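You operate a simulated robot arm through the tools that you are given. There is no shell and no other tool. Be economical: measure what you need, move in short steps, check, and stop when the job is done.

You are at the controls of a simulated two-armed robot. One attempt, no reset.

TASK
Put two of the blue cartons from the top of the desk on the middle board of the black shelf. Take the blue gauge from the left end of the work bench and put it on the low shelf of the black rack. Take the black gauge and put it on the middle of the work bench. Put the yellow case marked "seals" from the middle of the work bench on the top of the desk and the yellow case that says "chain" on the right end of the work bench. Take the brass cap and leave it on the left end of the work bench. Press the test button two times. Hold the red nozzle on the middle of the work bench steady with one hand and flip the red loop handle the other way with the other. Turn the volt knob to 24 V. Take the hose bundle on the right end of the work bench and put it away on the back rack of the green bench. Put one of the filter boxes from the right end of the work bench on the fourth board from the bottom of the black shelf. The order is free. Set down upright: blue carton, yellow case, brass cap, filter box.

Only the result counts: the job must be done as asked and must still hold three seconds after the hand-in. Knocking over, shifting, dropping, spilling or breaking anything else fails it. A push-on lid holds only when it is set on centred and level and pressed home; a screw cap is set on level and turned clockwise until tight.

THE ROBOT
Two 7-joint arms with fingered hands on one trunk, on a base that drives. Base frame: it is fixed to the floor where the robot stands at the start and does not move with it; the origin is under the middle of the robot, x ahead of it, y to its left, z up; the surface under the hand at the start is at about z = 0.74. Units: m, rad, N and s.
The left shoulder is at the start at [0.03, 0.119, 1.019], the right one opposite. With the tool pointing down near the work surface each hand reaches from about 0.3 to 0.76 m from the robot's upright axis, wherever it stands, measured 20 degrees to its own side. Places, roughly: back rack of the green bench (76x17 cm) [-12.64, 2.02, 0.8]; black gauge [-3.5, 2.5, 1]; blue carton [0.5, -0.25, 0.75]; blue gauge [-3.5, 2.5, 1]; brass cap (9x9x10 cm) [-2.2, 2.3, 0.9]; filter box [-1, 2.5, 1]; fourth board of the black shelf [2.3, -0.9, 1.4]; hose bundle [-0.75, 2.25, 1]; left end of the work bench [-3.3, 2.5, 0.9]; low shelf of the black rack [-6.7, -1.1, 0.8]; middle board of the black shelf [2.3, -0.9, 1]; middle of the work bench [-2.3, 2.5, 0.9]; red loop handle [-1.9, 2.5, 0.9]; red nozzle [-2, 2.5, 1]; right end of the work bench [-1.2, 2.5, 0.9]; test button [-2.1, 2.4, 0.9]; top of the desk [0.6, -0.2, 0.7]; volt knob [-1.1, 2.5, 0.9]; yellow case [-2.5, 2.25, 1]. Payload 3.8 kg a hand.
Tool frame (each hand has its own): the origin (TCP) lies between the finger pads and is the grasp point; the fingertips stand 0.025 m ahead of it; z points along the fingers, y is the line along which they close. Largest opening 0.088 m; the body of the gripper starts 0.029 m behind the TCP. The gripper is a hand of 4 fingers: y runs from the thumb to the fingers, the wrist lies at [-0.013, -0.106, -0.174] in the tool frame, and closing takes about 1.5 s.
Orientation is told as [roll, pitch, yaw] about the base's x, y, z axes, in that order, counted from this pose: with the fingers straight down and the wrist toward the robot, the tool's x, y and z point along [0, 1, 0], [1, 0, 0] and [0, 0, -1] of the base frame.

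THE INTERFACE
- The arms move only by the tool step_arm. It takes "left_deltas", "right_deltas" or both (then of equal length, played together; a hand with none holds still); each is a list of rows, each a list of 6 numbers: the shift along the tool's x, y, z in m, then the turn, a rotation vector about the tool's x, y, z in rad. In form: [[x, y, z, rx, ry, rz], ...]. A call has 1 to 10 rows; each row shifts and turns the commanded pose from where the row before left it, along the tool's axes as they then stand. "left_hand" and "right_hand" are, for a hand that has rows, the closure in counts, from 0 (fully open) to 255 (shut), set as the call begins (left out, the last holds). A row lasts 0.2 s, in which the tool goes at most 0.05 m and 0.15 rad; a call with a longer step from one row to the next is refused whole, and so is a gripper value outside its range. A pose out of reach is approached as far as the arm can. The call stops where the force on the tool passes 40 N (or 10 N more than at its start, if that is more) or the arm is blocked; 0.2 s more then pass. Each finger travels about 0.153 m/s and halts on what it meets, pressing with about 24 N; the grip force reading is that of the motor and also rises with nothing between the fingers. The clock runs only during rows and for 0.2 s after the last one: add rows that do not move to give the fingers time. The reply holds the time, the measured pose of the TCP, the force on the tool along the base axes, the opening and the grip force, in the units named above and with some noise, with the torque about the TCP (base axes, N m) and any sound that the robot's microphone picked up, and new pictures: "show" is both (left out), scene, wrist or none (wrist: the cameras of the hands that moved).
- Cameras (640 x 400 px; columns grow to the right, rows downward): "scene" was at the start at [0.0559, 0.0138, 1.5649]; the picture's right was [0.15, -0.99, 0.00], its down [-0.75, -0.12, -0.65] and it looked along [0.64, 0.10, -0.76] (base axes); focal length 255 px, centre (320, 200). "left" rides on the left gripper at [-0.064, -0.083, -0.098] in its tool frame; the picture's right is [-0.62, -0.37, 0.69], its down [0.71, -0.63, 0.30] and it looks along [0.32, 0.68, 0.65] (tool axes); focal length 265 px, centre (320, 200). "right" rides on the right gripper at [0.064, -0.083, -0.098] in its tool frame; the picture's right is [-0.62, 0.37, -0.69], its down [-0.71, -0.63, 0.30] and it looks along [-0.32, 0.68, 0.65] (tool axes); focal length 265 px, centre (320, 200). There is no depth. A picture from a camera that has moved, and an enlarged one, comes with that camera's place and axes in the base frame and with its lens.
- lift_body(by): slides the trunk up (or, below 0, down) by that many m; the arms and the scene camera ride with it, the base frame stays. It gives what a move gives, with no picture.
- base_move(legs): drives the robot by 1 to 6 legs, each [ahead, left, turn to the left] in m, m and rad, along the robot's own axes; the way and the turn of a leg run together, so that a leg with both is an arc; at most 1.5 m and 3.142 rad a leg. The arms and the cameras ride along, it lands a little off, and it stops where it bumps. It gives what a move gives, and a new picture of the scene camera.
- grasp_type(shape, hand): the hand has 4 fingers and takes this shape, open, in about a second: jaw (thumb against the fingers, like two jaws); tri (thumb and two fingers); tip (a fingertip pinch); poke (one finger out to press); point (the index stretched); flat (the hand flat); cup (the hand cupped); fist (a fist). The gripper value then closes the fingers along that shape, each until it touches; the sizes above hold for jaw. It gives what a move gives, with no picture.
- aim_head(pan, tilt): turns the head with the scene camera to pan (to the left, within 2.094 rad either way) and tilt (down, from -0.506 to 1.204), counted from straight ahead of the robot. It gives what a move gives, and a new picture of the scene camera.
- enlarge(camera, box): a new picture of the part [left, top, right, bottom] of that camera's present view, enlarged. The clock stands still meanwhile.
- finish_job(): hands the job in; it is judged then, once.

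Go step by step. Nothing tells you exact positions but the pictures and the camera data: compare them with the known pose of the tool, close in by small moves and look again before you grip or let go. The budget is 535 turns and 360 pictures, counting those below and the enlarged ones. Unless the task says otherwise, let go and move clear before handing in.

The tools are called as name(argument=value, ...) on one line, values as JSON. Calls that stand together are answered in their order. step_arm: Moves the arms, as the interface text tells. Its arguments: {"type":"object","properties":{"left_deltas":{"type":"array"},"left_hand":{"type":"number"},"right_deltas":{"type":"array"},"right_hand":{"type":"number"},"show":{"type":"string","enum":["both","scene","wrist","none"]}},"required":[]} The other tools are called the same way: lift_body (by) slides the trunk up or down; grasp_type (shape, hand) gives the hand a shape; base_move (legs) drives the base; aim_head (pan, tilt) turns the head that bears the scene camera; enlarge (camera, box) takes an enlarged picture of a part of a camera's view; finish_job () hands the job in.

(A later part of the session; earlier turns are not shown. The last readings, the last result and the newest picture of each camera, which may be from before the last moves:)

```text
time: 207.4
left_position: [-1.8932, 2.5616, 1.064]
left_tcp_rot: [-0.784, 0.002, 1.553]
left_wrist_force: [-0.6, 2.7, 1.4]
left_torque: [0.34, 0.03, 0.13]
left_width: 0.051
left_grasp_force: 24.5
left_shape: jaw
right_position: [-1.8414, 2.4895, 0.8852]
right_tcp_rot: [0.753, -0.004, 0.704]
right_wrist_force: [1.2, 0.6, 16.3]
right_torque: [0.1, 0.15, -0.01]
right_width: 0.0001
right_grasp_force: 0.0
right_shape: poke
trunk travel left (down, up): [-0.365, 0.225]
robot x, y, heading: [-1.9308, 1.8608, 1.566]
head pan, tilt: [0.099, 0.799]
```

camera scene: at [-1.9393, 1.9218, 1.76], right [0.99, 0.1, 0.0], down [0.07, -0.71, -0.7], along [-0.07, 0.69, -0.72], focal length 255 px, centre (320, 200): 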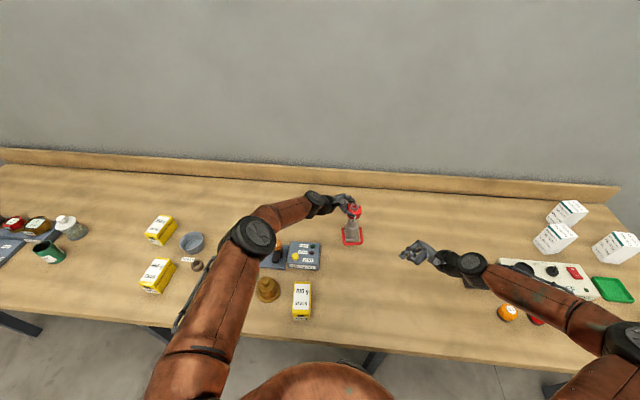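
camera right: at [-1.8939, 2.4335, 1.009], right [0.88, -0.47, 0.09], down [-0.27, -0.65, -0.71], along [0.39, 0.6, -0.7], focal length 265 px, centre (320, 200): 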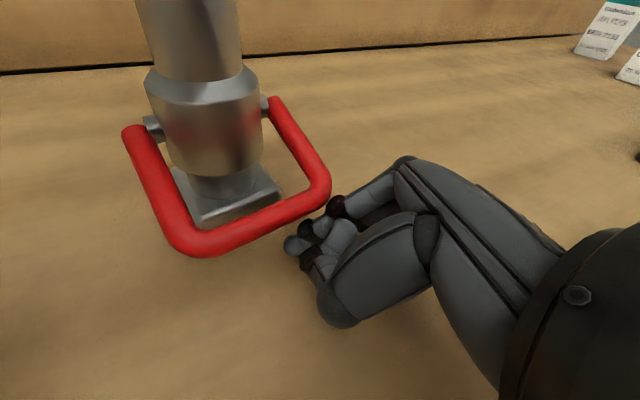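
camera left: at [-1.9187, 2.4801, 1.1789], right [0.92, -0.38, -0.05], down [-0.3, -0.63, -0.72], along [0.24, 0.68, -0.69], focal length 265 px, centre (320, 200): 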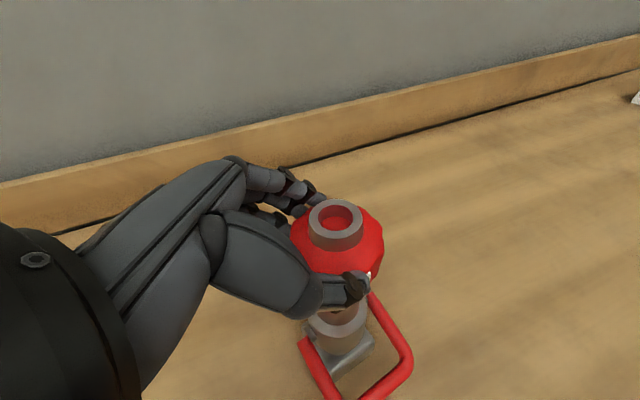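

Bench surface found (z≈0.866). Raise 2 mm, slide forward under the bar.

step_arm(right_deltas=[[0.0014, 0, -0.0015, 0, 0, 0], [0.0063, 0.0073, 0.0059, 0, 0, 0], [0.0063, 0.0073, 0.0059, 0, 0, 0], [0, 0, 0, 0, 0, 0]], show="wrist")

```text
time: 208.4
left_position: [-1.8913, 2.5615, 1.0641]
left_tcp_rot: [-0.786, 0.001, 1.555]
left_wrist_force: [0.3, 2.7, 1.0]
left_torque: [0.24, 0.02, 0.04]
left_width: 0.0509
left_grasp_force: 23.9
left_shape: jaw
right_position: [-1.8408, 2.5101, 0.8854]
right_tcp_rot: [0.75, -0.004, 0.707]
right_wrist_force: [1.6, -7.0, 12.5]
right_torque: [-0.05, 0.2, 0.0]
right_width: 0.0
right_grasp_force: 0.0
right_shape: poke
trunk travel left (down, up): [-0.365, 0.225]
robot x, y, heading: [-1.9324, 1.8602, 1.572]
head pan, tilt: [0.099, 0.799]
camera right: at [-1.8928, 2.4391, 0.9998], right [0.88, -0.47, 0.08], down [-0.27, -0.65, -0.71], along [0.39, 0.6, -0.7], focal length 265 px, centre (320, 200)
```

right: 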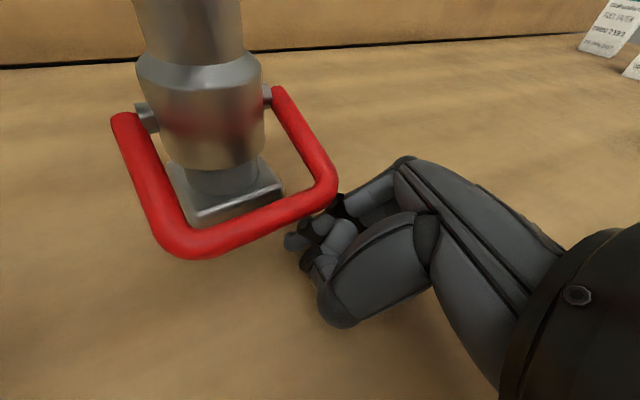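

The bar now overlaps the finger from above. Lift gently.

step_arm(right_deltas=[[0.0051, -0.0019, -0.0089, 0, 0, 0], [0.0051, -0.0019, -0.0089, 0, 0, 0], [0.0068, 0, -0.0073, 0, 0, 0], [0, 0, 0, 0, 0, 0]], show="wrist")

```text
time: 209.4
left_position: [-1.892, 2.563, 1.0634]
left_tcp_rot: [-0.786, 0.005, 1.555]
left_wrist_force: [0.0, 4.0, 3.3]
left_torque: [0.28, -0.02, 0.08]
left_width: 0.051
left_grasp_force: 24.0
left_shape: jaw
right_position: [-1.8413, 2.5044, 0.9141]
right_tcp_rot: [0.751, -0.001, 0.706]
right_wrist_force: [2.2, -1.1, -0.2]
right_torque: [0.01, 0.04, -0.03]
right_width: 0.0
right_grasp_force: 0.1
right_shape: poke
trunk travel left (down, up): [-0.365, 0.225]
robot x, y, heading: [-1.9314, 1.8583, 1.57]
head pan, tilt: [0.099, 0.799]
camera right: at [-1.8923, 2.4346, 1.0291], right [0.88, -0.47, 0.09], down [-0.27, -0.65, -0.71], along [0.39, 0.6, -0.7], focal length 265 px, centre (320, 200)
```

right: 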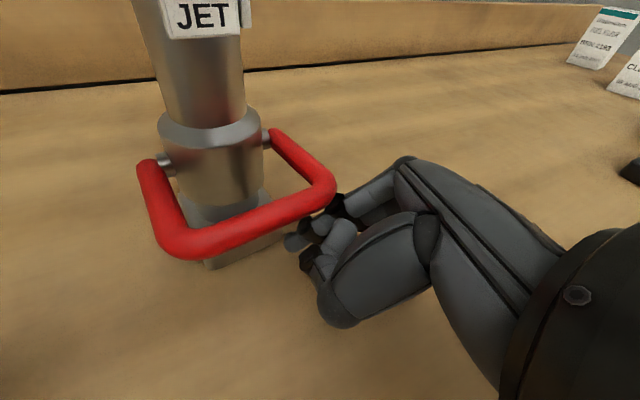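

It works: the handle is rising with the finger. Continue along the arc.

step_arm(right_deltas=[[0.0082, 0, -0.0088, 0, 0, 0], [0.008, 0.0006, -0.0075, 0, 0, 0], [0.0092, 0.0019, -0.0065, 0, 0, 0], [0.0096, 0.0032, -0.0047, 0, 0, 0], [0, 0, 0, 0, 0, 0]], show="wrist")

```text
time: 210.6
left_position: [-1.8931, 2.5635, 1.063]
left_tcp_rot: [-0.786, 0.002, 1.555]
left_wrist_force: [-1.1, 5.3, 3.1]
left_torque: [0.23, 0.05, 0.1]
left_width: 0.051
left_grasp_force: 24.9
left_shape: jaw
right_position: [-1.8414, 2.5151, 0.9574]
right_tcp_rot: [0.747, -0.001, 0.704]
right_wrist_force: [2.3, -5.0, -5.0]
right_torque: [0.01, 0.08, -0.02]
right_width: 0.0
right_grasp_force: 0.1
right_shape: poke
trunk travel left (down, up): [-0.365, 0.225]
robot x, y, heading: [-1.9307, 1.8586, 1.575]
head pan, tilt: [0.099, 0.799]
camera right: at [-1.8929, 2.4445, 1.072], right [0.88, -0.47, 0.09], down [-0.27, -0.65, -0.71], along [0.39, 0.6, -0.7], focal length 265 px, centre (320, 200)
```

right: 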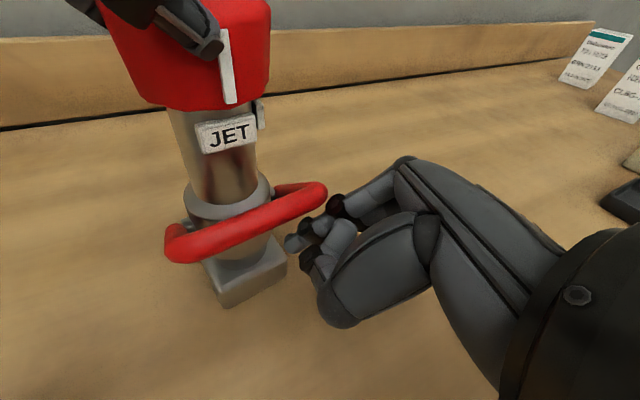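

step_arm(right_deltas=[[0.0096, 0.0032, -0.0047, 0, 0, 0], [0.0102, 0.0039, -0.0042, 0, 0, 0], [0.0099, 0.0052, -0.0017, 0, 0, 0], [0, 0, 0, 0, 0, 0]], show="wrist")

```text
time: 211.6
left_position: [-1.8943, 2.5677, 1.0656]
left_tcp_rot: [-0.785, -0.005, 1.564]
left_wrist_force: [-4.6, 21.9, 12.5]
left_torque: [1.3, -0.06, 0.68]
left_width: 0.05
left_grasp_force: 23.7
left_shape: jaw
right_position: [-1.8438, 2.5312, 0.9821]
right_tcp_rot: [0.744, 0.005, 0.708]
right_wrist_force: [6.6, -21.8, -18.6]
right_torque: [-0.27, -0.29, 0.24]
right_width: 0.0001
right_grasp_force: 0.2
right_shape: poke
trunk travel left (down, up): [-0.365, 0.225]
robot x, y, heading: [-1.9281, 1.8608, 1.572]
head pan, tilt: [0.099, 0.799]
camera right: at [-1.894, 2.4621, 1.0977], right [0.88, -0.46, 0.09], down [-0.27, -0.65, -0.7], along [0.38, 0.6, -0.7], focal length 265 px, centre (320, 200)
```

right: 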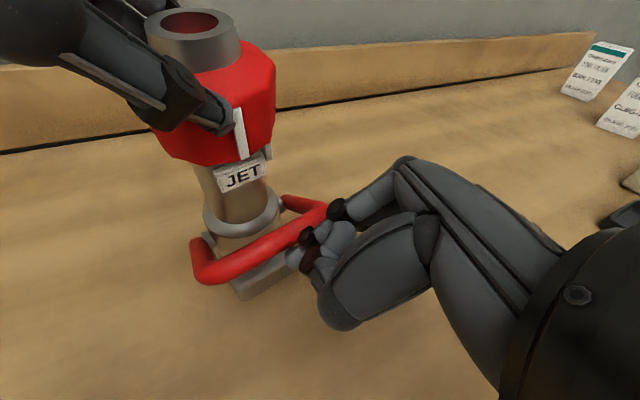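

Force rises to ~28 N: the handle seems at its upper stop. Back away and check that it stays.

step_arm(right_deltas=[[-0.014, -0.016, -0.013, 0, 0, 0], [-0.02, -0.022, -0.018, 0, 0, 0], [-0.02, -0.022, -0.018, 0, 0, 0], [0, 0, 0, 0, 0, 0]], show="wrist")

enlarge(camera="scene", box=[322, 190, 418, 260])

```text
time: 212.6
left_position: [-1.8915, 2.5636, 1.0631]
left_tcp_rot: [-0.785, 0.003, 1.553]
left_wrist_force: [1.5, 3.3, 8.8]
left_torque: [0.43, -0.17, 0.1]
left_width: 0.0513
left_grasp_force: 24.3
left_shape: jaw
right_position: [-1.8397, 2.4384, 0.9885]
right_tcp_rot: [0.752, 0.0, 0.707]
right_wrist_force: [-0.1, -0.1, -0.1]
right_torque: [0.02, 0.02, -0.02]
right_width: 0.0
right_grasp_force: 0.1
right_shape: poke
trunk travel left (down, up): [-0.365, 0.225]
robot x, y, heading: [-1.9285, 1.86, 1.571]
head pan, tilt: [0.099, 0.799]
camera right: at [-1.8909, 2.3677, 1.1024], right [0.88, -0.47, 0.08], down [-0.27, -0.65, -0.71], along [0.39, 0.6, -0.7], focal length 265 px, centre (320, 200)
```

right: 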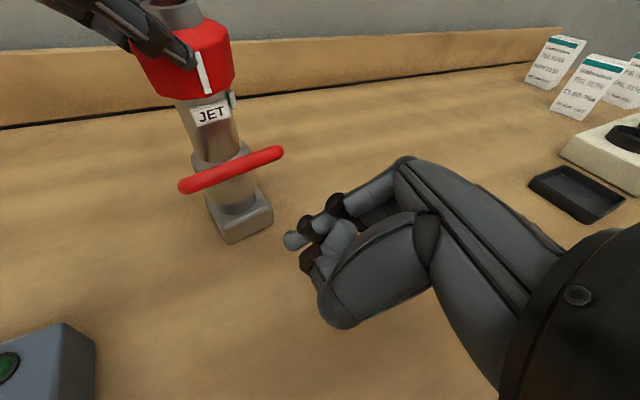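

```text
5.71 times, centred on (370, 225) of scene
camera zoom: at [-1.9401, 1.9212, 1.7601], right [0.99, 0.1, 0.0], down [0.07, -0.71, -0.7], along [-0.07, 0.69, -0.72], focal length 1455 px, centre (34, 57)
```

zoom: 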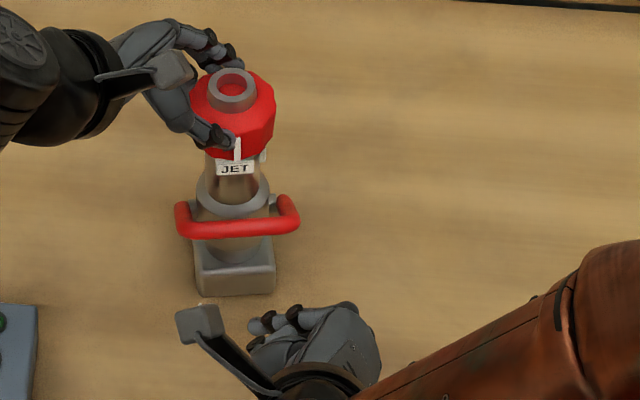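

The handle is now flipped up (+43°, mirrored from −41°) and stays. The nozzle got tilted a few degrees in the grip (base ~1.5 cm to the right), so I straighten it with the left hand before releasing.

step_arm(left_deltas=[[0, 0, 0, 0, 0.028, 0], [0, 0, 0, 0, 0.028, 0], [0, 0, 0, 0, 0.028, 0], [0, 0, 0, 0, 0, 0]], show="wrist")

enlarge(camera="scene", box=[322, 190, 418, 260])

```text
time: 213.6
left_position: [-1.8929, 2.5637, 1.0638]
left_tcp_rot: [-0.701, 0.001, 1.556]
left_wrist_force: [1.7, 4.1, 9.6]
left_torque: [0.5, -0.25, 0.04]
left_width: 0.0512
left_grasp_force: 23.8
left_shape: jaw
right_position: [-1.8393, 2.4379, 0.9878]
right_tcp_rot: [0.749, -0.003, 0.708]
right_wrist_force: [-0.4, -0.6, 0.0]
right_torque: [0.01, -0.02, 0.0]
right_width: 0.0001
right_grasp_force: 0.1
right_shape: poke
trunk travel left (down, up): [-0.365, 0.225]
robot x, y, heading: [-1.9324, 1.8603, 1.577]
head pan, tilt: [0.099, 0.799]
camera left: at [-1.9106, 2.4796, 1.1813], right [0.91, -0.38, -0.13], down [-0.36, -0.63, -0.69], along [0.19, 0.68, -0.71], focal length 265 px, centre (320, 200)
```

left: 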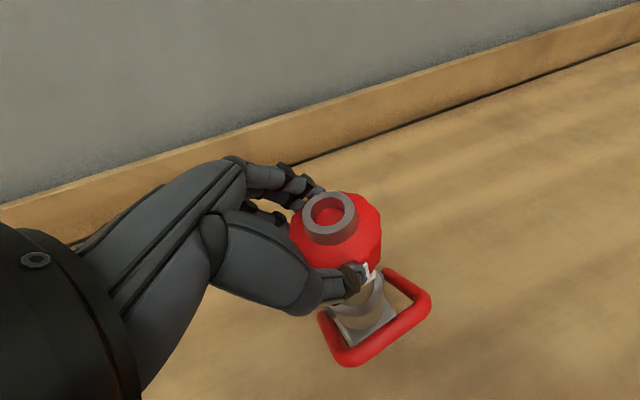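

```text
5.71 times, centred on (370, 225) of scene
camera zoom: at [-1.9401, 1.9211, 1.7601], right [0.99, 0.1, 0.0], down [0.07, -0.71, -0.7], along [-0.07, 0.69, -0.72], focal length 1455 px, centre (34, 57)
```

zoom: 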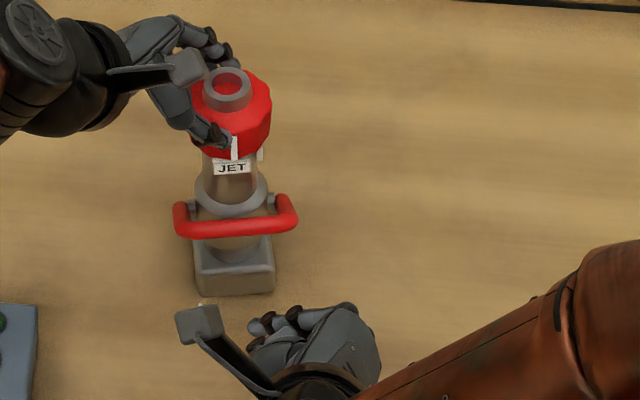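

The base stayed put while the top leans left ~7°. I move the collar 1.8 cm to the right instead.

step_arm(left_deltas=[[-0.0046, 0, 0.0039, 0, 0, 0], [-0.0046, 0, 0.0039, 0, 0, 0], [-0.0046, 0, 0.0039, 0, 0, 0], [0, 0, 0, 0, 0, 0]], show="none")

enlarge(camera="scene", box=[322, 190, 418, 260])

enlarge(camera="right", box=[80, 0, 400, 250])

```text
time: 214.6
left_position: [-1.8757, 2.5639, 1.0625]
left_tcp_rot: [-0.703, 0.005, 1.552]
left_wrist_force: [1.2, 4.3, 9.6]
left_torque: [0.51, -0.12, -0.02]
left_width: 0.0516
left_grasp_force: 23.7
left_shape: jaw
right_position: [-1.8398, 2.4372, 0.9873]
right_tcp_rot: [0.75, -0.001, 0.707]
right_wrist_force: [-1.1, -0.5, 0.1]
right_torque: [-0.03, 0.01, 0.01]
right_width: 0.0002
right_grasp_force: 0.2
right_shape: poke
trunk travel left (down, up): [-0.365, 0.225]
robot x, y, heading: [-1.9287, 1.8596, 1.572]
head pan, tilt: [0.099, 0.799]
```

```text
5.71 times, centred on (370, 225) of scene
camera zoom: at [-1.9402, 1.9212, 1.7601], right [0.99, 0.1, 0.0], down [0.07, -0.71, -0.7], along [-0.07, 0.69, -0.72], focal length 1455 px, centre (34, 57)
```

zoom: 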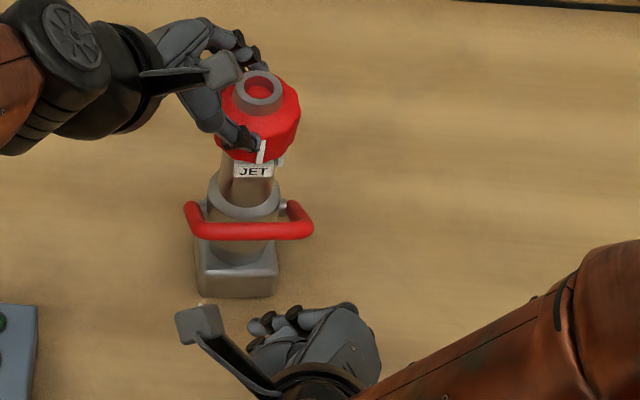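

```text
1.60 times, centred on (240, 125) of right
camera zoom: at [-1.891, 2.3677, 1.1019], right [0.88, -0.47, 0.08], down [-0.27, -0.65, -0.71], along [0.39, 0.6, -0.7], focal length 425 px, centre (448, 320)
```

zoom: 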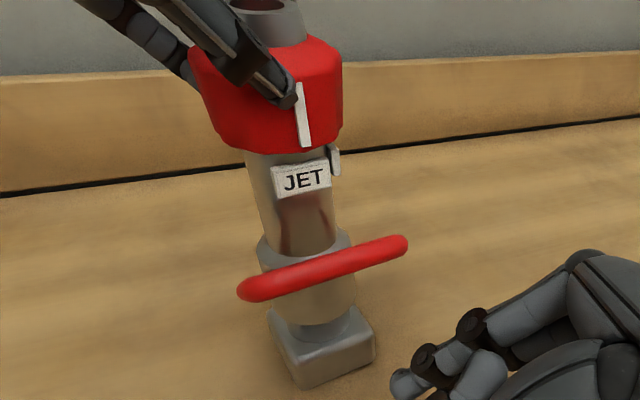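

Upright now. Release the collar.

step_arm(left_deltas=[[0, 0, 0, 0, 0, 0], [0, 0, 0, 0, 0, 0], [0, 0, 0, 0, 0, 0], [0, 0, 0, 0, 0, 0], [0, 0, 0, 0, 0, 0], [0, 0, 0, 0, 0, 0]], left_hand=0, show="wrist")

enlarge(camera="scene", box=[322, 190, 418, 260])

```text
time: 216.0
left_position: [-1.8757, 2.5637, 1.0626]
left_tcp_rot: [-0.701, 0.005, 1.554]
left_wrist_force: [0.1, 0.6, -0.2]
left_torque: [0.01, -0.04, 0.03]
left_width: 0.0877
left_grasp_force: 0.1
left_shape: jaw
right_position: [-1.8393, 2.4385, 0.9867]
right_tcp_rot: [0.747, -0.001, 0.708]
right_wrist_force: [-0.2, 0.2, -0.7]
right_torque: [-0.01, 0.01, 0.0]
right_width: 0.0
right_grasp_force: 0.0
right_shape: poke
trunk travel left (down, up): [-0.365, 0.225]
robot x, y, heading: [-1.931, 1.8601, 1.572]
head pan, tilt: [0.099, 0.799]
camera left: at [-1.8922, 2.4806, 1.1803], right [0.91, -0.38, -0.13], down [-0.36, -0.63, -0.69], along [0.19, 0.68, -0.71], focal length 265 px, centre (320, 200)
```

left: 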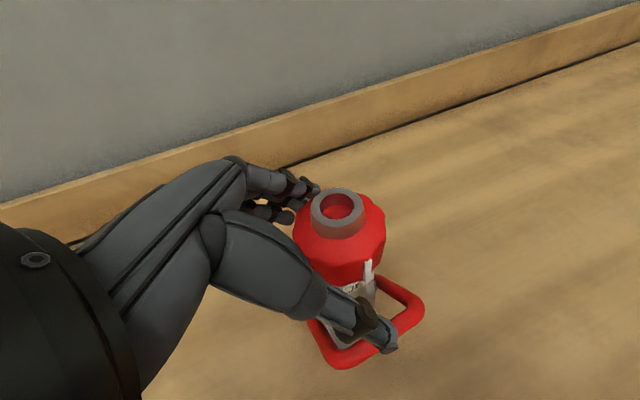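

```text
5.71 times, centred on (370, 225) of scene
camera zoom: at [-1.9402, 1.9221, 1.76], right [0.99, 0.1, 0.0], down [0.07, -0.71, -0.7], along [-0.07, 0.69, -0.72], focal length 1455 px, centre (34, 57)
```

zoom: 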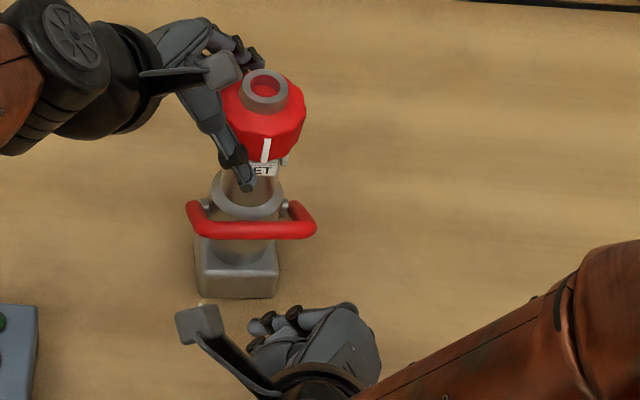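

The nozzle stands upright with the handle flipped. Retreat both hands.

step_arm(left_deltas=[[0, 0, -0.02, 0, 0, 0], [0, 0, -0.03, 0, 0, 0], [0, 0, -0.035, 0, 0, 0], [0, 0, -0.035, 0, 0, 0], [0, 0, -0.035, 0, 0, 0], [0, 0, 0, 0, 0.14, 0], [0, 0, 0, 0, 0.14, 0], [0, 0, 0, 0, 0.14, 0], [0, 0, 0, 0, 0.14, 0], [0, 0, 0, 0, 0.14, 0]], right_deltas=[[-0.01, -0.02, -0.02, 0, 0, 0], [-0.01, -0.02, -0.03, 0, 0, 0], [-0.01, -0.02, -0.03, 0, 0, 0], [0, -0.01, -0.03, 0, 0, 0], [0, 0, -0.03, 0, 0, 0], [0, 0, 0, 0, -0.14, 0], [0, 0, 0, 0, -0.14, 0], [0, 0, 0, 0, -0.14, 0], [0, 0, 0, 0, -0.14, 0], [0, 0, 0, 0, -0.14, 0]], show="scene")

```text
time: 218.2
left_position: [-1.9763, 2.5647, 1.1833]
left_tcp_rot: [0.0, 0.004, 1.557]
left_wrist_force: [-0.5, 0.0, -0.6]
left_torque: [0.01, -0.01, 0.04]
left_width: 0.0875
left_grasp_force: 0.0
left_shape: jaw
right_position: [-1.8166, 2.3042, 1.0671]
right_tcp_rot: [0.048, -0.001, 0.706]
right_wrist_force: [0.3, 0.5, -0.6]
right_torque: [-0.01, -0.01, -0.01]
right_width: 0.0
right_grasp_force: 0.1
right_shape: poke
trunk travel left (down, up): [-0.365, 0.225]
robot x, y, heading: [-1.928, 1.8584, 1.576]
head pan, tilt: [0.099, 0.799]
camera scene: at [-1.9399, 1.9218, 1.76], right [0.99, 0.1, 0.0], down [0.07, -0.71, -0.7], along [-0.07, 0.69, -0.72], focal length 255 px, centre (320, 200)
```

scene: 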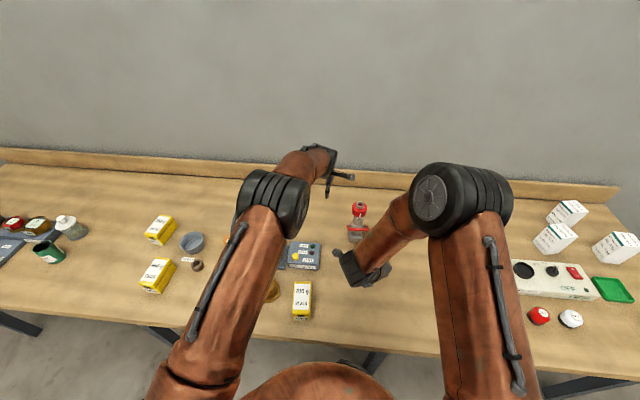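

Next the yellow test button near (-2.084,2.419). I set the left hand to poke and bring it above.

grasp_type(shape="poke", hand="left")

step_arm(left_deltas=[[0.025, -0.036, 0.015, 0, 0, 0], [0.027, -0.0365, 0.02, 0, 0, 0], [0.027, -0.0365, 0.02, 0, 0, 0], [0.027, -0.0365, 0.02, 0, 0, 0], [0, 0, 0.04, 0, 0, 0], [0, 0, 0, 0, 0, 0]], show="wrist")

```text
time: 219.1
left_position: [-1.9756, 2.5647, 1.1818]
left_tcp_rot: [-0.002, 0.003, 1.556]
left_wrist_force: [0.4, 0.6, -0.1]
left_torque: [0.01, 0.0, 0.02]
left_width: 0.0
left_grasp_force: 0.1
left_shape: poke
right_position: [-1.8172, 2.3045, 1.0676]
right_tcp_rot: [0.05, -0.001, 0.707]
right_wrist_force: [-0.5, -0.3, -0.1]
right_torque: [-0.03, 0.02, -0.01]
right_width: 0.0001
right_grasp_force: 0.1
right_shape: poke
trunk travel left (down, up): [-0.365, 0.225]
robot x, y, heading: [-1.9304, 1.8588, 1.57]
head pan, tilt: [0.099, 0.799]
```

```text
time: 220.5
left_position: [-2.0827, 2.4208, 1.0661]
left_tcp_rot: [-0.002, 0.001, 1.554]
left_wrist_force: [-0.1, 0.1, -0.2]
left_torque: [0.02, 0.0, 0.02]
left_width: 0.0
left_grasp_force: 0.0
left_shape: poke
right_position: [-1.8187, 2.3042, 1.0678]
right_tcp_rot: [0.051, -0.003, 0.706]
right_wrist_force: [-0.4, -0.2, 0.1]
right_torque: [-0.02, -0.02, -0.01]
right_width: 0.0001
right_grasp_force: 0.1
right_shape: poke
trunk travel left (down, up): [-0.365, 0.225]
robot x, y, heading: [-1.9309, 1.8583, 1.577]
head pan, tilt: [0.099, 0.799]
camera left: at [-2.0219, 2.3359, 1.1657], right [0.62, -0.38, -0.69], down [-0.72, -0.62, -0.3], along [-0.31, 0.69, -0.66], focal length 265 px, centre (320, 200)
```

left: 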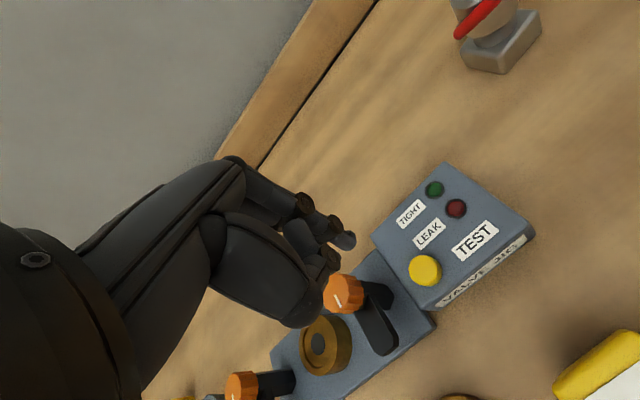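

Button top triangulated at (-2.085,2.431,0.909). Align and descend to just above it.

step_arm(left_deltas=[[0.0073, 0.007, 0.03, 0, 0, 0], [0, 0, 0.04, 0, 0, 0], [0, 0, 0.035, 0, 0, 0], [0, 0, 0.01, 0, 0, 0], [0, 0, 0, 0, 0, 0]], show="wrist")

```text
time: 221.7
left_position: [-2.0892, 2.4283, 0.9522]
left_tcp_rot: [-0.002, 0.005, 1.554]
left_wrist_force: [0.6, 0.0, 0.3]
left_torque: [0.01, 0.0, 0.0]
left_width: 0.0
left_grasp_force: 0.0
left_shape: poke
right_position: [-1.818, 2.3055, 1.0666]
right_tcp_rot: [0.05, -0.003, 0.708]
right_wrist_force: [-0.6, -0.2, 0.3]
right_torque: [0.01, 0.0, 0.01]
right_width: 0.0
right_grasp_force: 0.0
right_shape: poke
trunk travel left (down, up): [-0.365, 0.225]
robot x, y, heading: [-1.9318, 1.8588, 1.572]
head pan, tilt: [0.099, 0.799]
camera left: at [-2.0283, 2.3431, 1.0507], right [0.62, -0.38, -0.69], down [-0.72, -0.62, -0.3], along [-0.31, 0.69, -0.66], focal length 265 px, centre (320, 200)
```

left: 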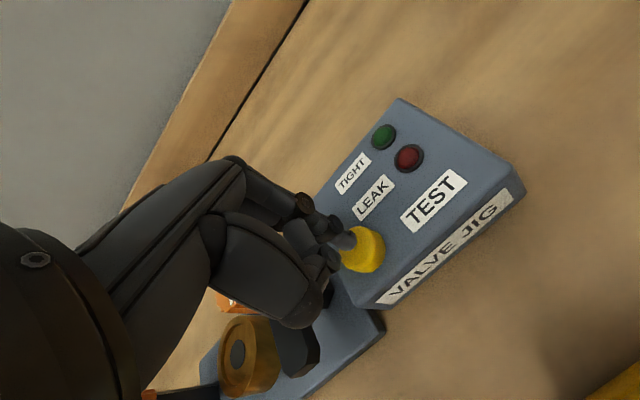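

step_arm(left_deltas=[[0.002, 0, 0.008, 0, 0, 0], [0, 0, 0.008, 0, 0, 0], [0, 0, 0, 0, 0, 0]], show="none")

step_arm(left_deltas=[[0, 0, 0.004, 0, 0, 0], [0, 0, 0, 0, 0, 0]], show="wrist")

```text
time: 222.5
left_position: [-2.0909, 2.4288, 0.9379]
left_tcp_rot: [-0.005, -0.003, 1.554]
left_wrist_force: [3.6, 2.3, 16.7]
left_torque: [0.04, -0.06, -0.01]
left_width: 0.0
left_grasp_force: 0.1
left_shape: poke
right_position: [-1.8168, 2.3036, 1.0673]
right_tcp_rot: [0.051, 0.0, 0.707]
right_wrist_force: [-0.3, -0.7, -1.3]
right_torque: [0.04, 0.0, -0.01]
right_width: 0.0001
right_grasp_force: 0.1
right_shape: poke
trunk travel left (down, up): [-0.365, 0.225]
robot x, y, heading: [-1.9311, 1.8597, 1.573]
head pan, tilt: [0.099, 0.799]
heard: click
```

```text
time: 223.1
left_position: [-2.0926, 2.4285, 0.9356]
left_tcp_rot: [-0.003, -0.004, 1.552]
left_wrist_force: [3.6, 5.0, 33.6]
left_torque: [0.1, 0.03, -0.05]
left_width: 0.0
left_grasp_force: 0.0
left_shape: poke
right_position: [-1.8156, 2.3022, 1.0677]
right_tcp_rot: [0.054, -0.002, 0.706]
right_wrist_force: [0.6, -0.1, 0.3]
right_torque: [-0.03, -0.01, 0.01]
right_width: 0.0
right_grasp_force: 0.1
right_shape: poke
trunk travel left (down, up): [-0.365, 0.225]
robot x, y, heading: [-1.9343, 1.8592, 1.572]
head pan, tilt: [0.099, 0.799]
camera left: at [-2.0297, 2.3424, 1.0342], right [0.62, -0.37, -0.69], down [-0.72, -0.62, -0.31], along [-0.31, 0.69, -0.65], focal length 265 px, centre (320, 200)
```

left: 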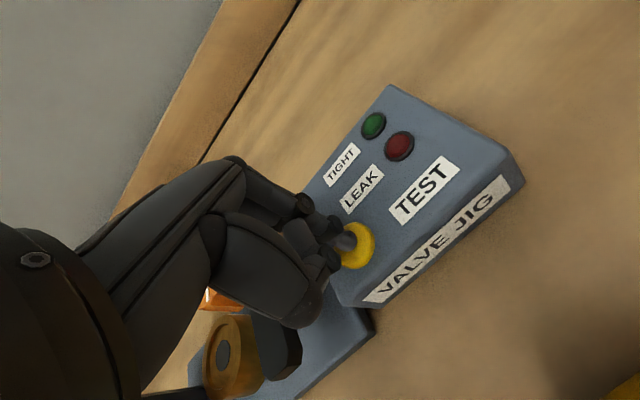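

Heard the first click. Release fully, then press a second time.

step_arm(left_deltas=[[0, 0, -0.015, 0, 0, 0], [0, 0, -0.013, 0, 0, 0], [0, 0, 0, 0, 0, 0], [0, 0, 0, 0, 0, 0]], show="none")

step_arm(left_deltas=[[0, 0, 0.01, 0, 0, 0], [0, 0, 0.008, 0, 0, 0], [0, 0, 0.007, 0, 0, 0], [0, 0, 0, 0, 0, 0]], show="none")

```text
time: 224.1
left_position: [-2.0934, 2.4262, 0.9594]
left_tcp_rot: [-0.002, 0.005, 1.554]
left_wrist_force: [-0.3, -0.2, 0.5]
left_torque: [0.03, 0.0, 0.02]
left_width: 0.0
left_grasp_force: 0.0
left_shape: poke
right_position: [-1.8172, 2.3046, 1.0665]
right_tcp_rot: [0.049, -0.001, 0.708]
right_wrist_force: [0.2, -0.3, -0.3]
right_torque: [0.01, 0.02, 0.03]
right_width: 0.0001
right_grasp_force: 0.1
right_shape: poke
trunk travel left (down, up): [-0.365, 0.225]
robot x, y, heading: [-1.9264, 1.8572, 1.573]
head pan, tilt: [0.099, 0.799]
```

```text
time: 225.1
left_position: [-2.0909, 2.4282, 0.9383]
left_tcp_rot: [-0.002, -0.004, 1.553]
left_wrist_force: [-1.3, 2.3, 20.5]
left_torque: [0.03, 0.1, 0.01]
left_width: 0.0
left_grasp_force: 0.1
left_shape: poke
right_position: [-1.8167, 2.3029, 1.068]
right_tcp_rot: [0.051, -0.001, 0.706]
right_wrist_force: [0.2, 0.4, 0.3]
right_torque: [0.0, 0.01, 0.0]
right_width: 0.0002
right_grasp_force: 0.0
right_shape: poke
trunk travel left (down, up): [-0.365, 0.225]
robot x, y, heading: [-1.9305, 1.8587, 1.578]
head pan, tilt: [0.099, 0.799]
heard: click
```

Second click. Lift off, set both hands to jaw, and look at the cases and brass cap.

step_arm(left_deltas=[[0, 0, -0.03, 0, 0, 0], [0, 0, -0.04, 0, 0, 0], [0, 0, -0.045, 0, 0, 0], [0, 0, -0.045, 0, 0, 0], [0.04, 0, -0.02, 0, 0, 0], [0.045, 0, 0, 0, 0, 0], [0.045, 0, 0, 0, 0, 0]], right_deltas=[[0, 0, -0.03, 0, 0, -0.12], [0, 0, -0.03, 0, 0, -0.12], [0, 0, -0.03, 0, 0, -0.12], [0, 0, -0.02, 0, 0, -0.12], [0, 0, 0, 0, 0, -0.12], [0, 0, 0, 0, 0, -0.12], [0, 0, 0, 0, 0, -0.12]], show="none")

grasp_type(shape="jaw", hand="left")

grasp_type(shape="jaw", hand="right")

aim_head(pan=0.25, tilt=0.95)

```text
time: 226.7
left_position: [-2.2257, 2.4306, 1.1121]
left_tcp_rot: [-0.005, 0.003, 1.553]
left_wrist_force: [1.1, 0.6, 0.1]
left_torque: [0.02, -0.04, 0.01]
left_width: 0.0001
left_grasp_force: 0.0
left_shape: poke
right_position: [-1.8168, 2.2995, 1.1768]
right_tcp_rot: [0.032, -0.039, 1.549]
right_wrist_force: [-0.3, -0.2, 1.2]
right_torque: [0.01, -0.04, 0.01]
right_width: 0.0
right_grasp_force: 0.1
right_shape: poke
trunk travel left (down, up): [-0.365, 0.225]
robot x, y, heading: [-1.931, 1.8586, 1.571]
head pan, tilt: [0.099, 0.799]
```

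```text
time: 227.6
left_position: [-2.2262, 2.4304, 1.1126]
left_tcp_rot: [-0.001, 0.003, 1.554]
left_wrist_force: [-0.2, 0.1, -1.2]
left_torque: [0.0, 0.02, 0.02]
left_width: 0.088
left_grasp_force: 0.0
left_shape: jaw
right_position: [-1.815, 2.3007, 1.177]
right_tcp_rot: [0.033, -0.038, 1.545]
right_wrist_force: [-0.6, 0.6, -0.4]
right_torque: [-0.01, -0.01, 0.01]
right_width: 0.0001
right_grasp_force: 0.0
right_shape: poke
trunk travel left (down, up): [-0.365, 0.225]
robot x, y, heading: [-1.9274, 1.8594, 1.571]
head pan, tilt: [0.099, 0.799]
```

```text
time: 228.5
left_position: [-2.2245, 2.4331, 1.1125]
left_tcp_rot: [-0.002, 0.004, 1.553]
left_wrist_force: [-0.4, 0.1, 1.4]
left_torque: [0.02, -0.01, 0.03]
left_width: 0.0878
left_grasp_force: 0.1
left_shape: jaw
right_position: [-1.8154, 2.2998, 1.177]
right_tcp_rot: [0.033, -0.039, 1.545]
right_wrist_force: [-0.5, -0.2, -0.5]
right_torque: [-0.03, 0.02, 0.01]
right_width: 0.088
right_grasp_force: 0.1
right_shape: jaw
trunk travel left (down, up): [-0.365, 0.225]
robot x, y, heading: [-1.9284, 1.8595, 1.573]
head pan, tilt: [0.099, 0.799]
```

```text
time: 229.2
left_position: [-2.2249, 2.431, 1.1119]
left_tcp_rot: [-0.002, 0.005, 1.553]
left_wrist_force: [0.5, 0.3, 0.4]
left_torque: [0.01, 0.0, 0.0]
left_width: 0.088
left_grasp_force: 0.2
left_shape: jaw
right_position: [-1.8136, 2.3004, 1.177]
right_tcp_rot: [0.033, -0.039, 1.546]
right_wrist_force: [-0.6, 0.4, 0.0]
right_torque: [-0.02, 0.0, 0.03]
right_width: 0.0877
right_grasp_force: 0.0
right_shape: jaw
trunk travel left (down, up): [-0.365, 0.225]
robot x, y, heading: [-1.9322, 1.8618, 1.569]
head pan, tilt: [0.25, 0.949]
camera scene: at [-1.9502, 1.9119, 1.7486], right [0.97, 0.25, 0.0], down [0.2, -0.79, -0.58], along [-0.14, 0.56, -0.81], focal length 255 px, centre (320, 200)
```

scene: 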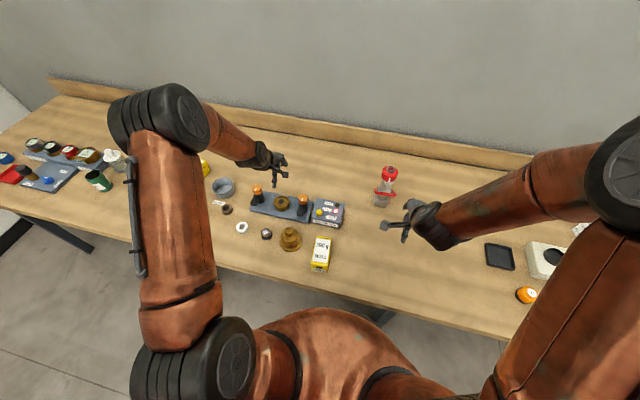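

enlarge(camera="scene", box=[225, 180, 355, 280])

```text
4.00 times, centred on (290, 230) of scene
camera zoom: at [-1.9502, 1.9119, 1.7486], right [0.97, 0.25, 0.0], down [0.2, -0.79, -0.58], along [-0.14, 0.56, -0.81], focal length 1018 px, centre (440, 80)
```

zoom: 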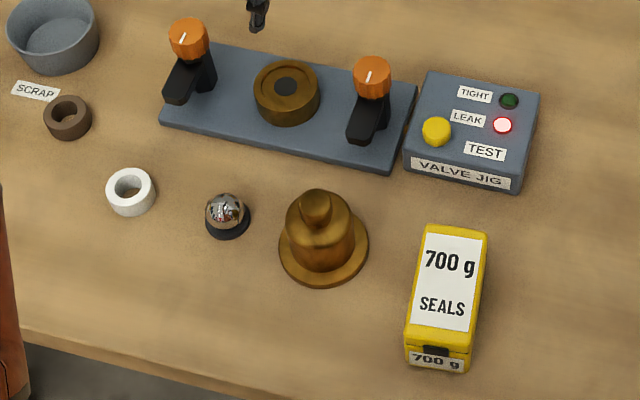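

The LEAK lamp lit after the test. SEALS case: center (-2.033,2.269), 5.4×10.5×6.6 cm; CHAIN near (-2.55,2.28). I shift the base left so the right hand takes SEALS and the left CHAIN.

base_move(legs=[[0, 0.34, 0]])

enlarge(camera="scene", box=[200, 170, 440, 300])

```text
time: 231.4
left_position: [-2.5611, 2.4355, 1.112]
left_tcp_rot: [-0.004, 0.003, 1.544]
left_wrist_force: [-0.1, -0.2, -0.7]
left_torque: [0.03, 0.0, 0.02]
left_width: 0.0881
left_grasp_force: 0.1
left_shape: jaw
right_position: [-2.1513, 2.2996, 1.1757]
right_tcp_rot: [0.033, -0.038, 1.537]
right_wrist_force: [0.2, 0.0, 0.3]
right_torque: [0.01, -0.02, -0.01]
right_width: 0.0882
right_grasp_force: 0.1
right_shape: jaw
trunk travel left (down, up): [-0.365, 0.225]
robot x, y, heading: [-2.2711, 1.8624, 1.56]
head pan, tilt: [0.25, 0.949]
camera scene: at [-2.2907, 1.9127, 1.7485], right [0.97, 0.24, 0.0], down [0.2, -0.79, -0.58], along [-0.14, 0.56, -0.81], focal length 255 px, centre (320, 200)
```

scene: 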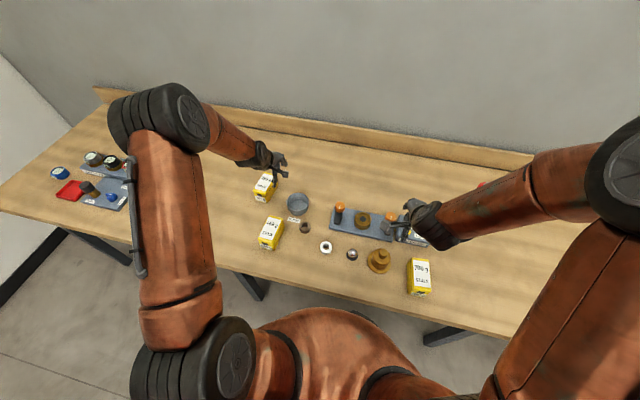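

```text
2.67 times, centred on (320, 235) of scene
camera zoom: at [-2.2907, 1.9127, 1.7485], right [0.97, 0.24, 0.0], down [0.2, -0.79, -0.58], along [-0.14, 0.56, -0.81], focal length 679 px, centre (320, 107)
```

zoom: 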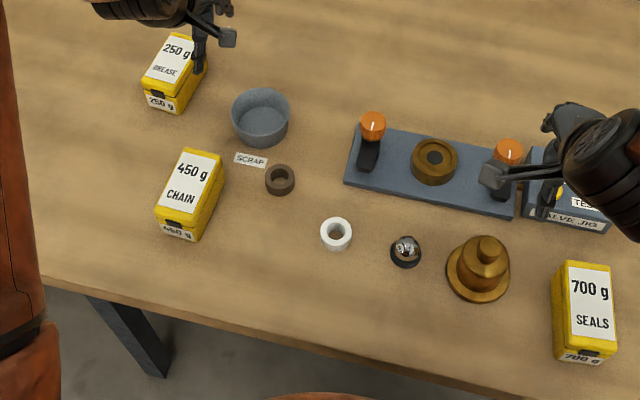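

Chain case at about (-2.572,2.308). Both hands need to turn 90° so the fingers close across the cases' width; I rotate them at height.

step_arm(left_deltas=[[0, 0, 0, 0, 0, 0.14], [0, 0, 0, 0, 0, 0.14], [0, 0, 0, 0, 0, 0.14], [0, 0, 0, 0, 0, 0.14], [0, 0, 0, 0, 0, 0.14], [0, 0, 0, 0, 0, 0.14]], right_deltas=[[0, 0, 0, 0, 0, -0.14], [0, 0, 0, 0, 0, -0.14], [0, 0, 0, 0, 0, -0.14], [0, 0, 0, 0, 0, -0.14], [0, 0, 0, 0, 0, -0.14], [0, 0, 0, 0, 0, -0.14]], show="none")

step_arm(left_deltas=[[0, 0, 0, 0, 0, 0.14], [0, 0, 0, 0, 0, 0.14], [0, 0, 0, 0, 0, 0.14], [0, 0, 0, 0, 0, 0.14], [0, 0, 0, 0, 0, 0.14], [0, 0, 0, 0, 0, 0]], right_deltas=[[0, 0, 0, 0, 0, -0.14], [0, 0, 0, 0, 0, -0.14], [0, 0, 0, 0, 0, -0.14], [0, 0, 0, 0, 0, -0.14], [0, 0, 0, 0, 0, -0.14], [0, 0, 0, 0, 0, -0.13]], show="scene")

```text
time: 232.8
left_position: [-2.559, 2.4361, 1.1124]
left_tcp_rot: [-0.004, 0.002, 0.702]
left_wrist_force: [0.7, -0.2, 0.0]
left_torque: [-0.01, -0.02, 0.0]
left_width: 0.0877
left_grasp_force: 0.1
left_shape: jaw
right_position: [-2.1509, 2.3001, 1.1776]
right_tcp_rot: [-0.006, -0.048, 2.378]
right_wrist_force: [0.0, 0.3, -0.4]
right_torque: [0.01, 0.01, -0.01]
right_width: 0.0877
right_grasp_force: 0.1
right_shape: jaw
trunk travel left (down, up): [-0.365, 0.225]
robot x, y, heading: [-2.2696, 1.8601, 1.564]
head pan, tilt: [0.25, 0.949]
```

```text
time: 234.2
left_position: [-2.5622, 2.4342, 1.1114]
left_tcp_rot: [-0.003, -0.004, 0.006]
left_wrist_force: [0.6, -0.1, 0.0]
left_torque: [-0.03, 0.02, 0.0]
left_width: 0.0877
left_grasp_force: 0.1
left_shape: jaw
right_position: [-2.1511, 2.3, 1.1781]
right_tcp_rot: [-0.042, -0.029, -3.073]
right_wrist_force: [-0.1, 0.3, -0.6]
right_torque: [-0.02, 0.02, 0.01]
right_width: 0.0879
right_grasp_force: 0.0
right_shape: jaw
trunk travel left (down, up): [-0.365, 0.225]
robot x, y, heading: [-2.2707, 1.8598, 1.565]
head pan, tilt: [0.25, 0.949]
camera scene: at [-2.2907, 1.9128, 1.7485], right [0.97, 0.24, 0.0], down [0.2, -0.79, -0.58], along [-0.14, 0.56, -0.81], focal length 255 px, centre (320, 200)
```

scene: 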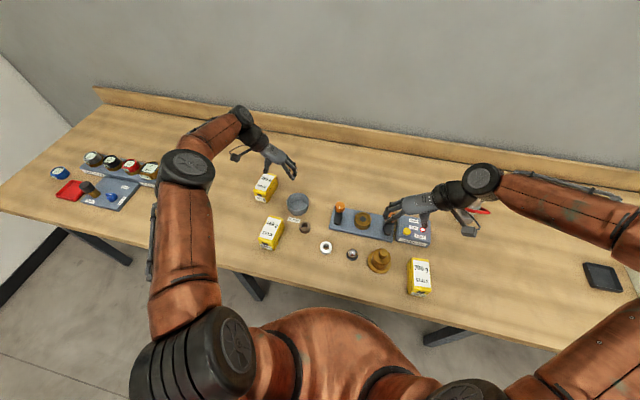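

Both turned fine. Move them above the cases (z≈1.0) and check with wrist cameras.

step_arm(left_deltas=[[-0.042, -0.0033, 0, 0, 0, 0], [-0.042, -0.0033, 0, 0, 0, 0], [-0.042, -0.0033, 0, 0, 0, 0], [0, 0, 0.03, 0, 0, 0], [0, 0, 0.04, 0, 0, 0], [0, 0, 0.03, 0, 0, 0], [0, 0, 0, 0, 0, 0], [0, 0, 0, 0, 0, 0]], right_deltas=[[0.013, -0.0385, 0, 0.029, 0.042, 0], [0.013, -0.0385, 0, 0, 0, 0], [0.013, -0.0385, 0, 0, 0, 0], [0, 0, 0.045, 0, 0, 0], [0, 0, 0.045, 0, 0, 0], [0, 0, 0.045, 0, 0, 0], [0, 0, 0.04, 0, 0, 0], [0, 0, 0, 0, 0, 0]], show="wrist")

```text
time: 236.0
left_position: [-2.5697, 2.3073, 1.0124]
left_tcp_rot: [-0.004, -0.003, 0.004]
left_wrist_force: [0.2, -0.3, 0.4]
left_torque: [0.0, -0.04, 0.0]
left_width: 0.0879
left_grasp_force: 0.1
left_shape: jaw
right_position: [-2.0338, 2.2698, 1.0004]
right_tcp_rot: [0.0, 0.0, -3.075]
right_wrist_force: [0.1, -0.4, 0.2]
right_torque: [-0.01, 0.0, 0.03]
right_width: 0.0878
right_grasp_force: 0.0
right_shape: jaw
trunk travel left (down, up): [-0.365, 0.225]
robot x, y, heading: [-2.2712, 1.8621, 1.562]
head pan, tilt: [0.25, 0.949]
camera right: at [-1.9474, 2.2102, 1.0978], right [-0.41, 0.59, 0.69], down [0.58, 0.75, -0.3], along [-0.7, 0.28, -0.65], focal length 265 px, centre (320, 200)
camera left: at [-2.6538, 2.2431, 1.111], right [-0.36, -0.62, -0.69], down [-0.63, 0.71, -0.31], along [0.68, 0.33, -0.65], focal length 265 px, centre (320, 200)
```

right: 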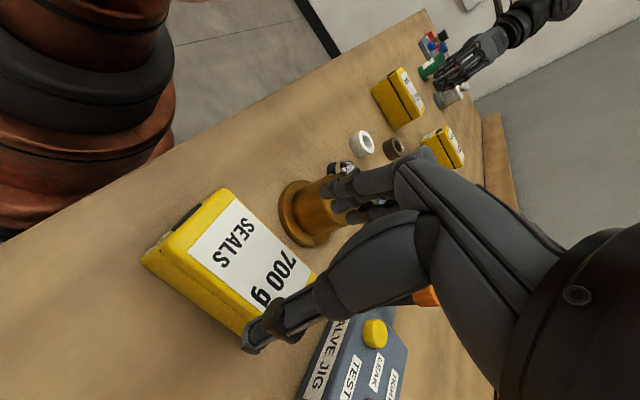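
left: 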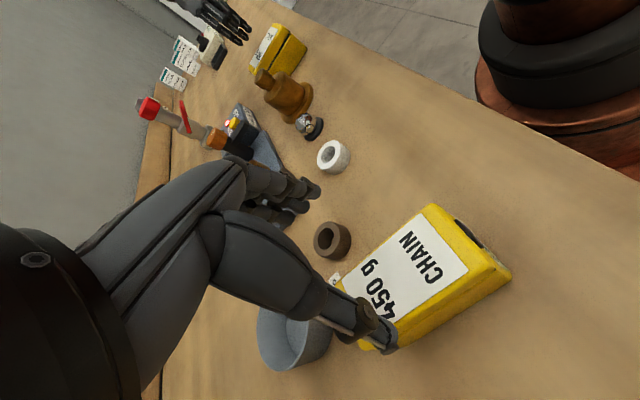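

Refined centers: SEALS x≈-2.026, CHAIN x≈-2.581. Adjust and descend both.

step_arm(left_deltas=[[0, -0.011, 0.03, 0, 0, 0], [0, 0, 0.03, 0, 0, 0], [0, 0, 0.025, 0, 0, 0], [0, 0, 0.014, 0, 0, 0], [0, 0, 0, 0, 0, 0]], right_deltas=[[0, -0.008, 0.03, 0, 0, 0], [0, 0, 0.03, 0, 0, 0], [0, 0, 0.015, 0, 0, 0], [0, 0, 0.01, 0, 0, 0], [0, 0, 0, 0, 0, 0]], show="wrist")

```text
time: 237.2
left_position: [-2.5804, 2.3087, 0.9129]
left_tcp_rot: [-0.002, -0.005, 0.005]
left_wrist_force: [3.8, -0.1, 6.1]
left_torque: [-0.05, -0.12, 0.05]
left_width: 0.088
left_grasp_force: 0.0
left_shape: jaw
right_position: [-2.0269, 2.2675, 0.9149]
right_tcp_rot: [0.0, -0.003, -3.077]
right_wrist_force: [-8.7, 1.1, 16.3]
right_torque: [-0.13, 0.44, -0.11]
right_width: 0.0881
right_grasp_force: 0.0
right_shape: jaw
trunk travel left (down, up): [-0.365, 0.225]
robot x, y, heading: [-2.2719, 1.8572, 1.567]
head pan, tilt: [0.25, 0.949]
camera right: at [-1.9402, 2.2093, 1.013], right [-0.41, 0.59, 0.69], down [0.58, 0.76, -0.3], along [-0.7, 0.28, -0.65], focal length 265 px, centre (320, 200)
camera left: at [-2.6642, 2.2434, 1.0117], right [-0.36, -0.62, -0.69], down [-0.63, 0.71, -0.31], along [0.69, 0.33, -0.65], focal length 265 px, centre (320, 200)
```

right: 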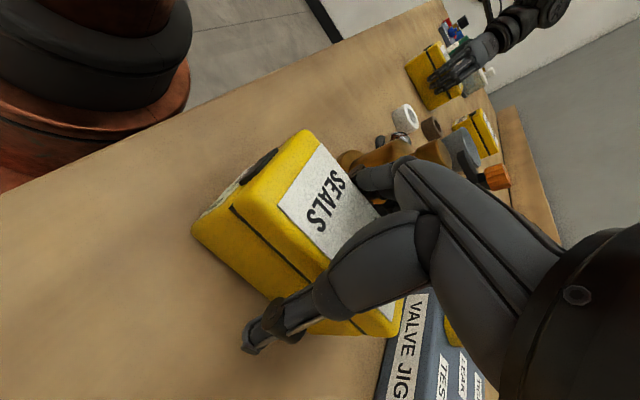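
left: 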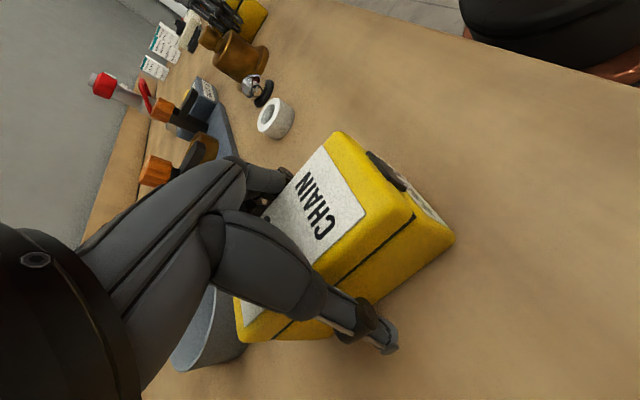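

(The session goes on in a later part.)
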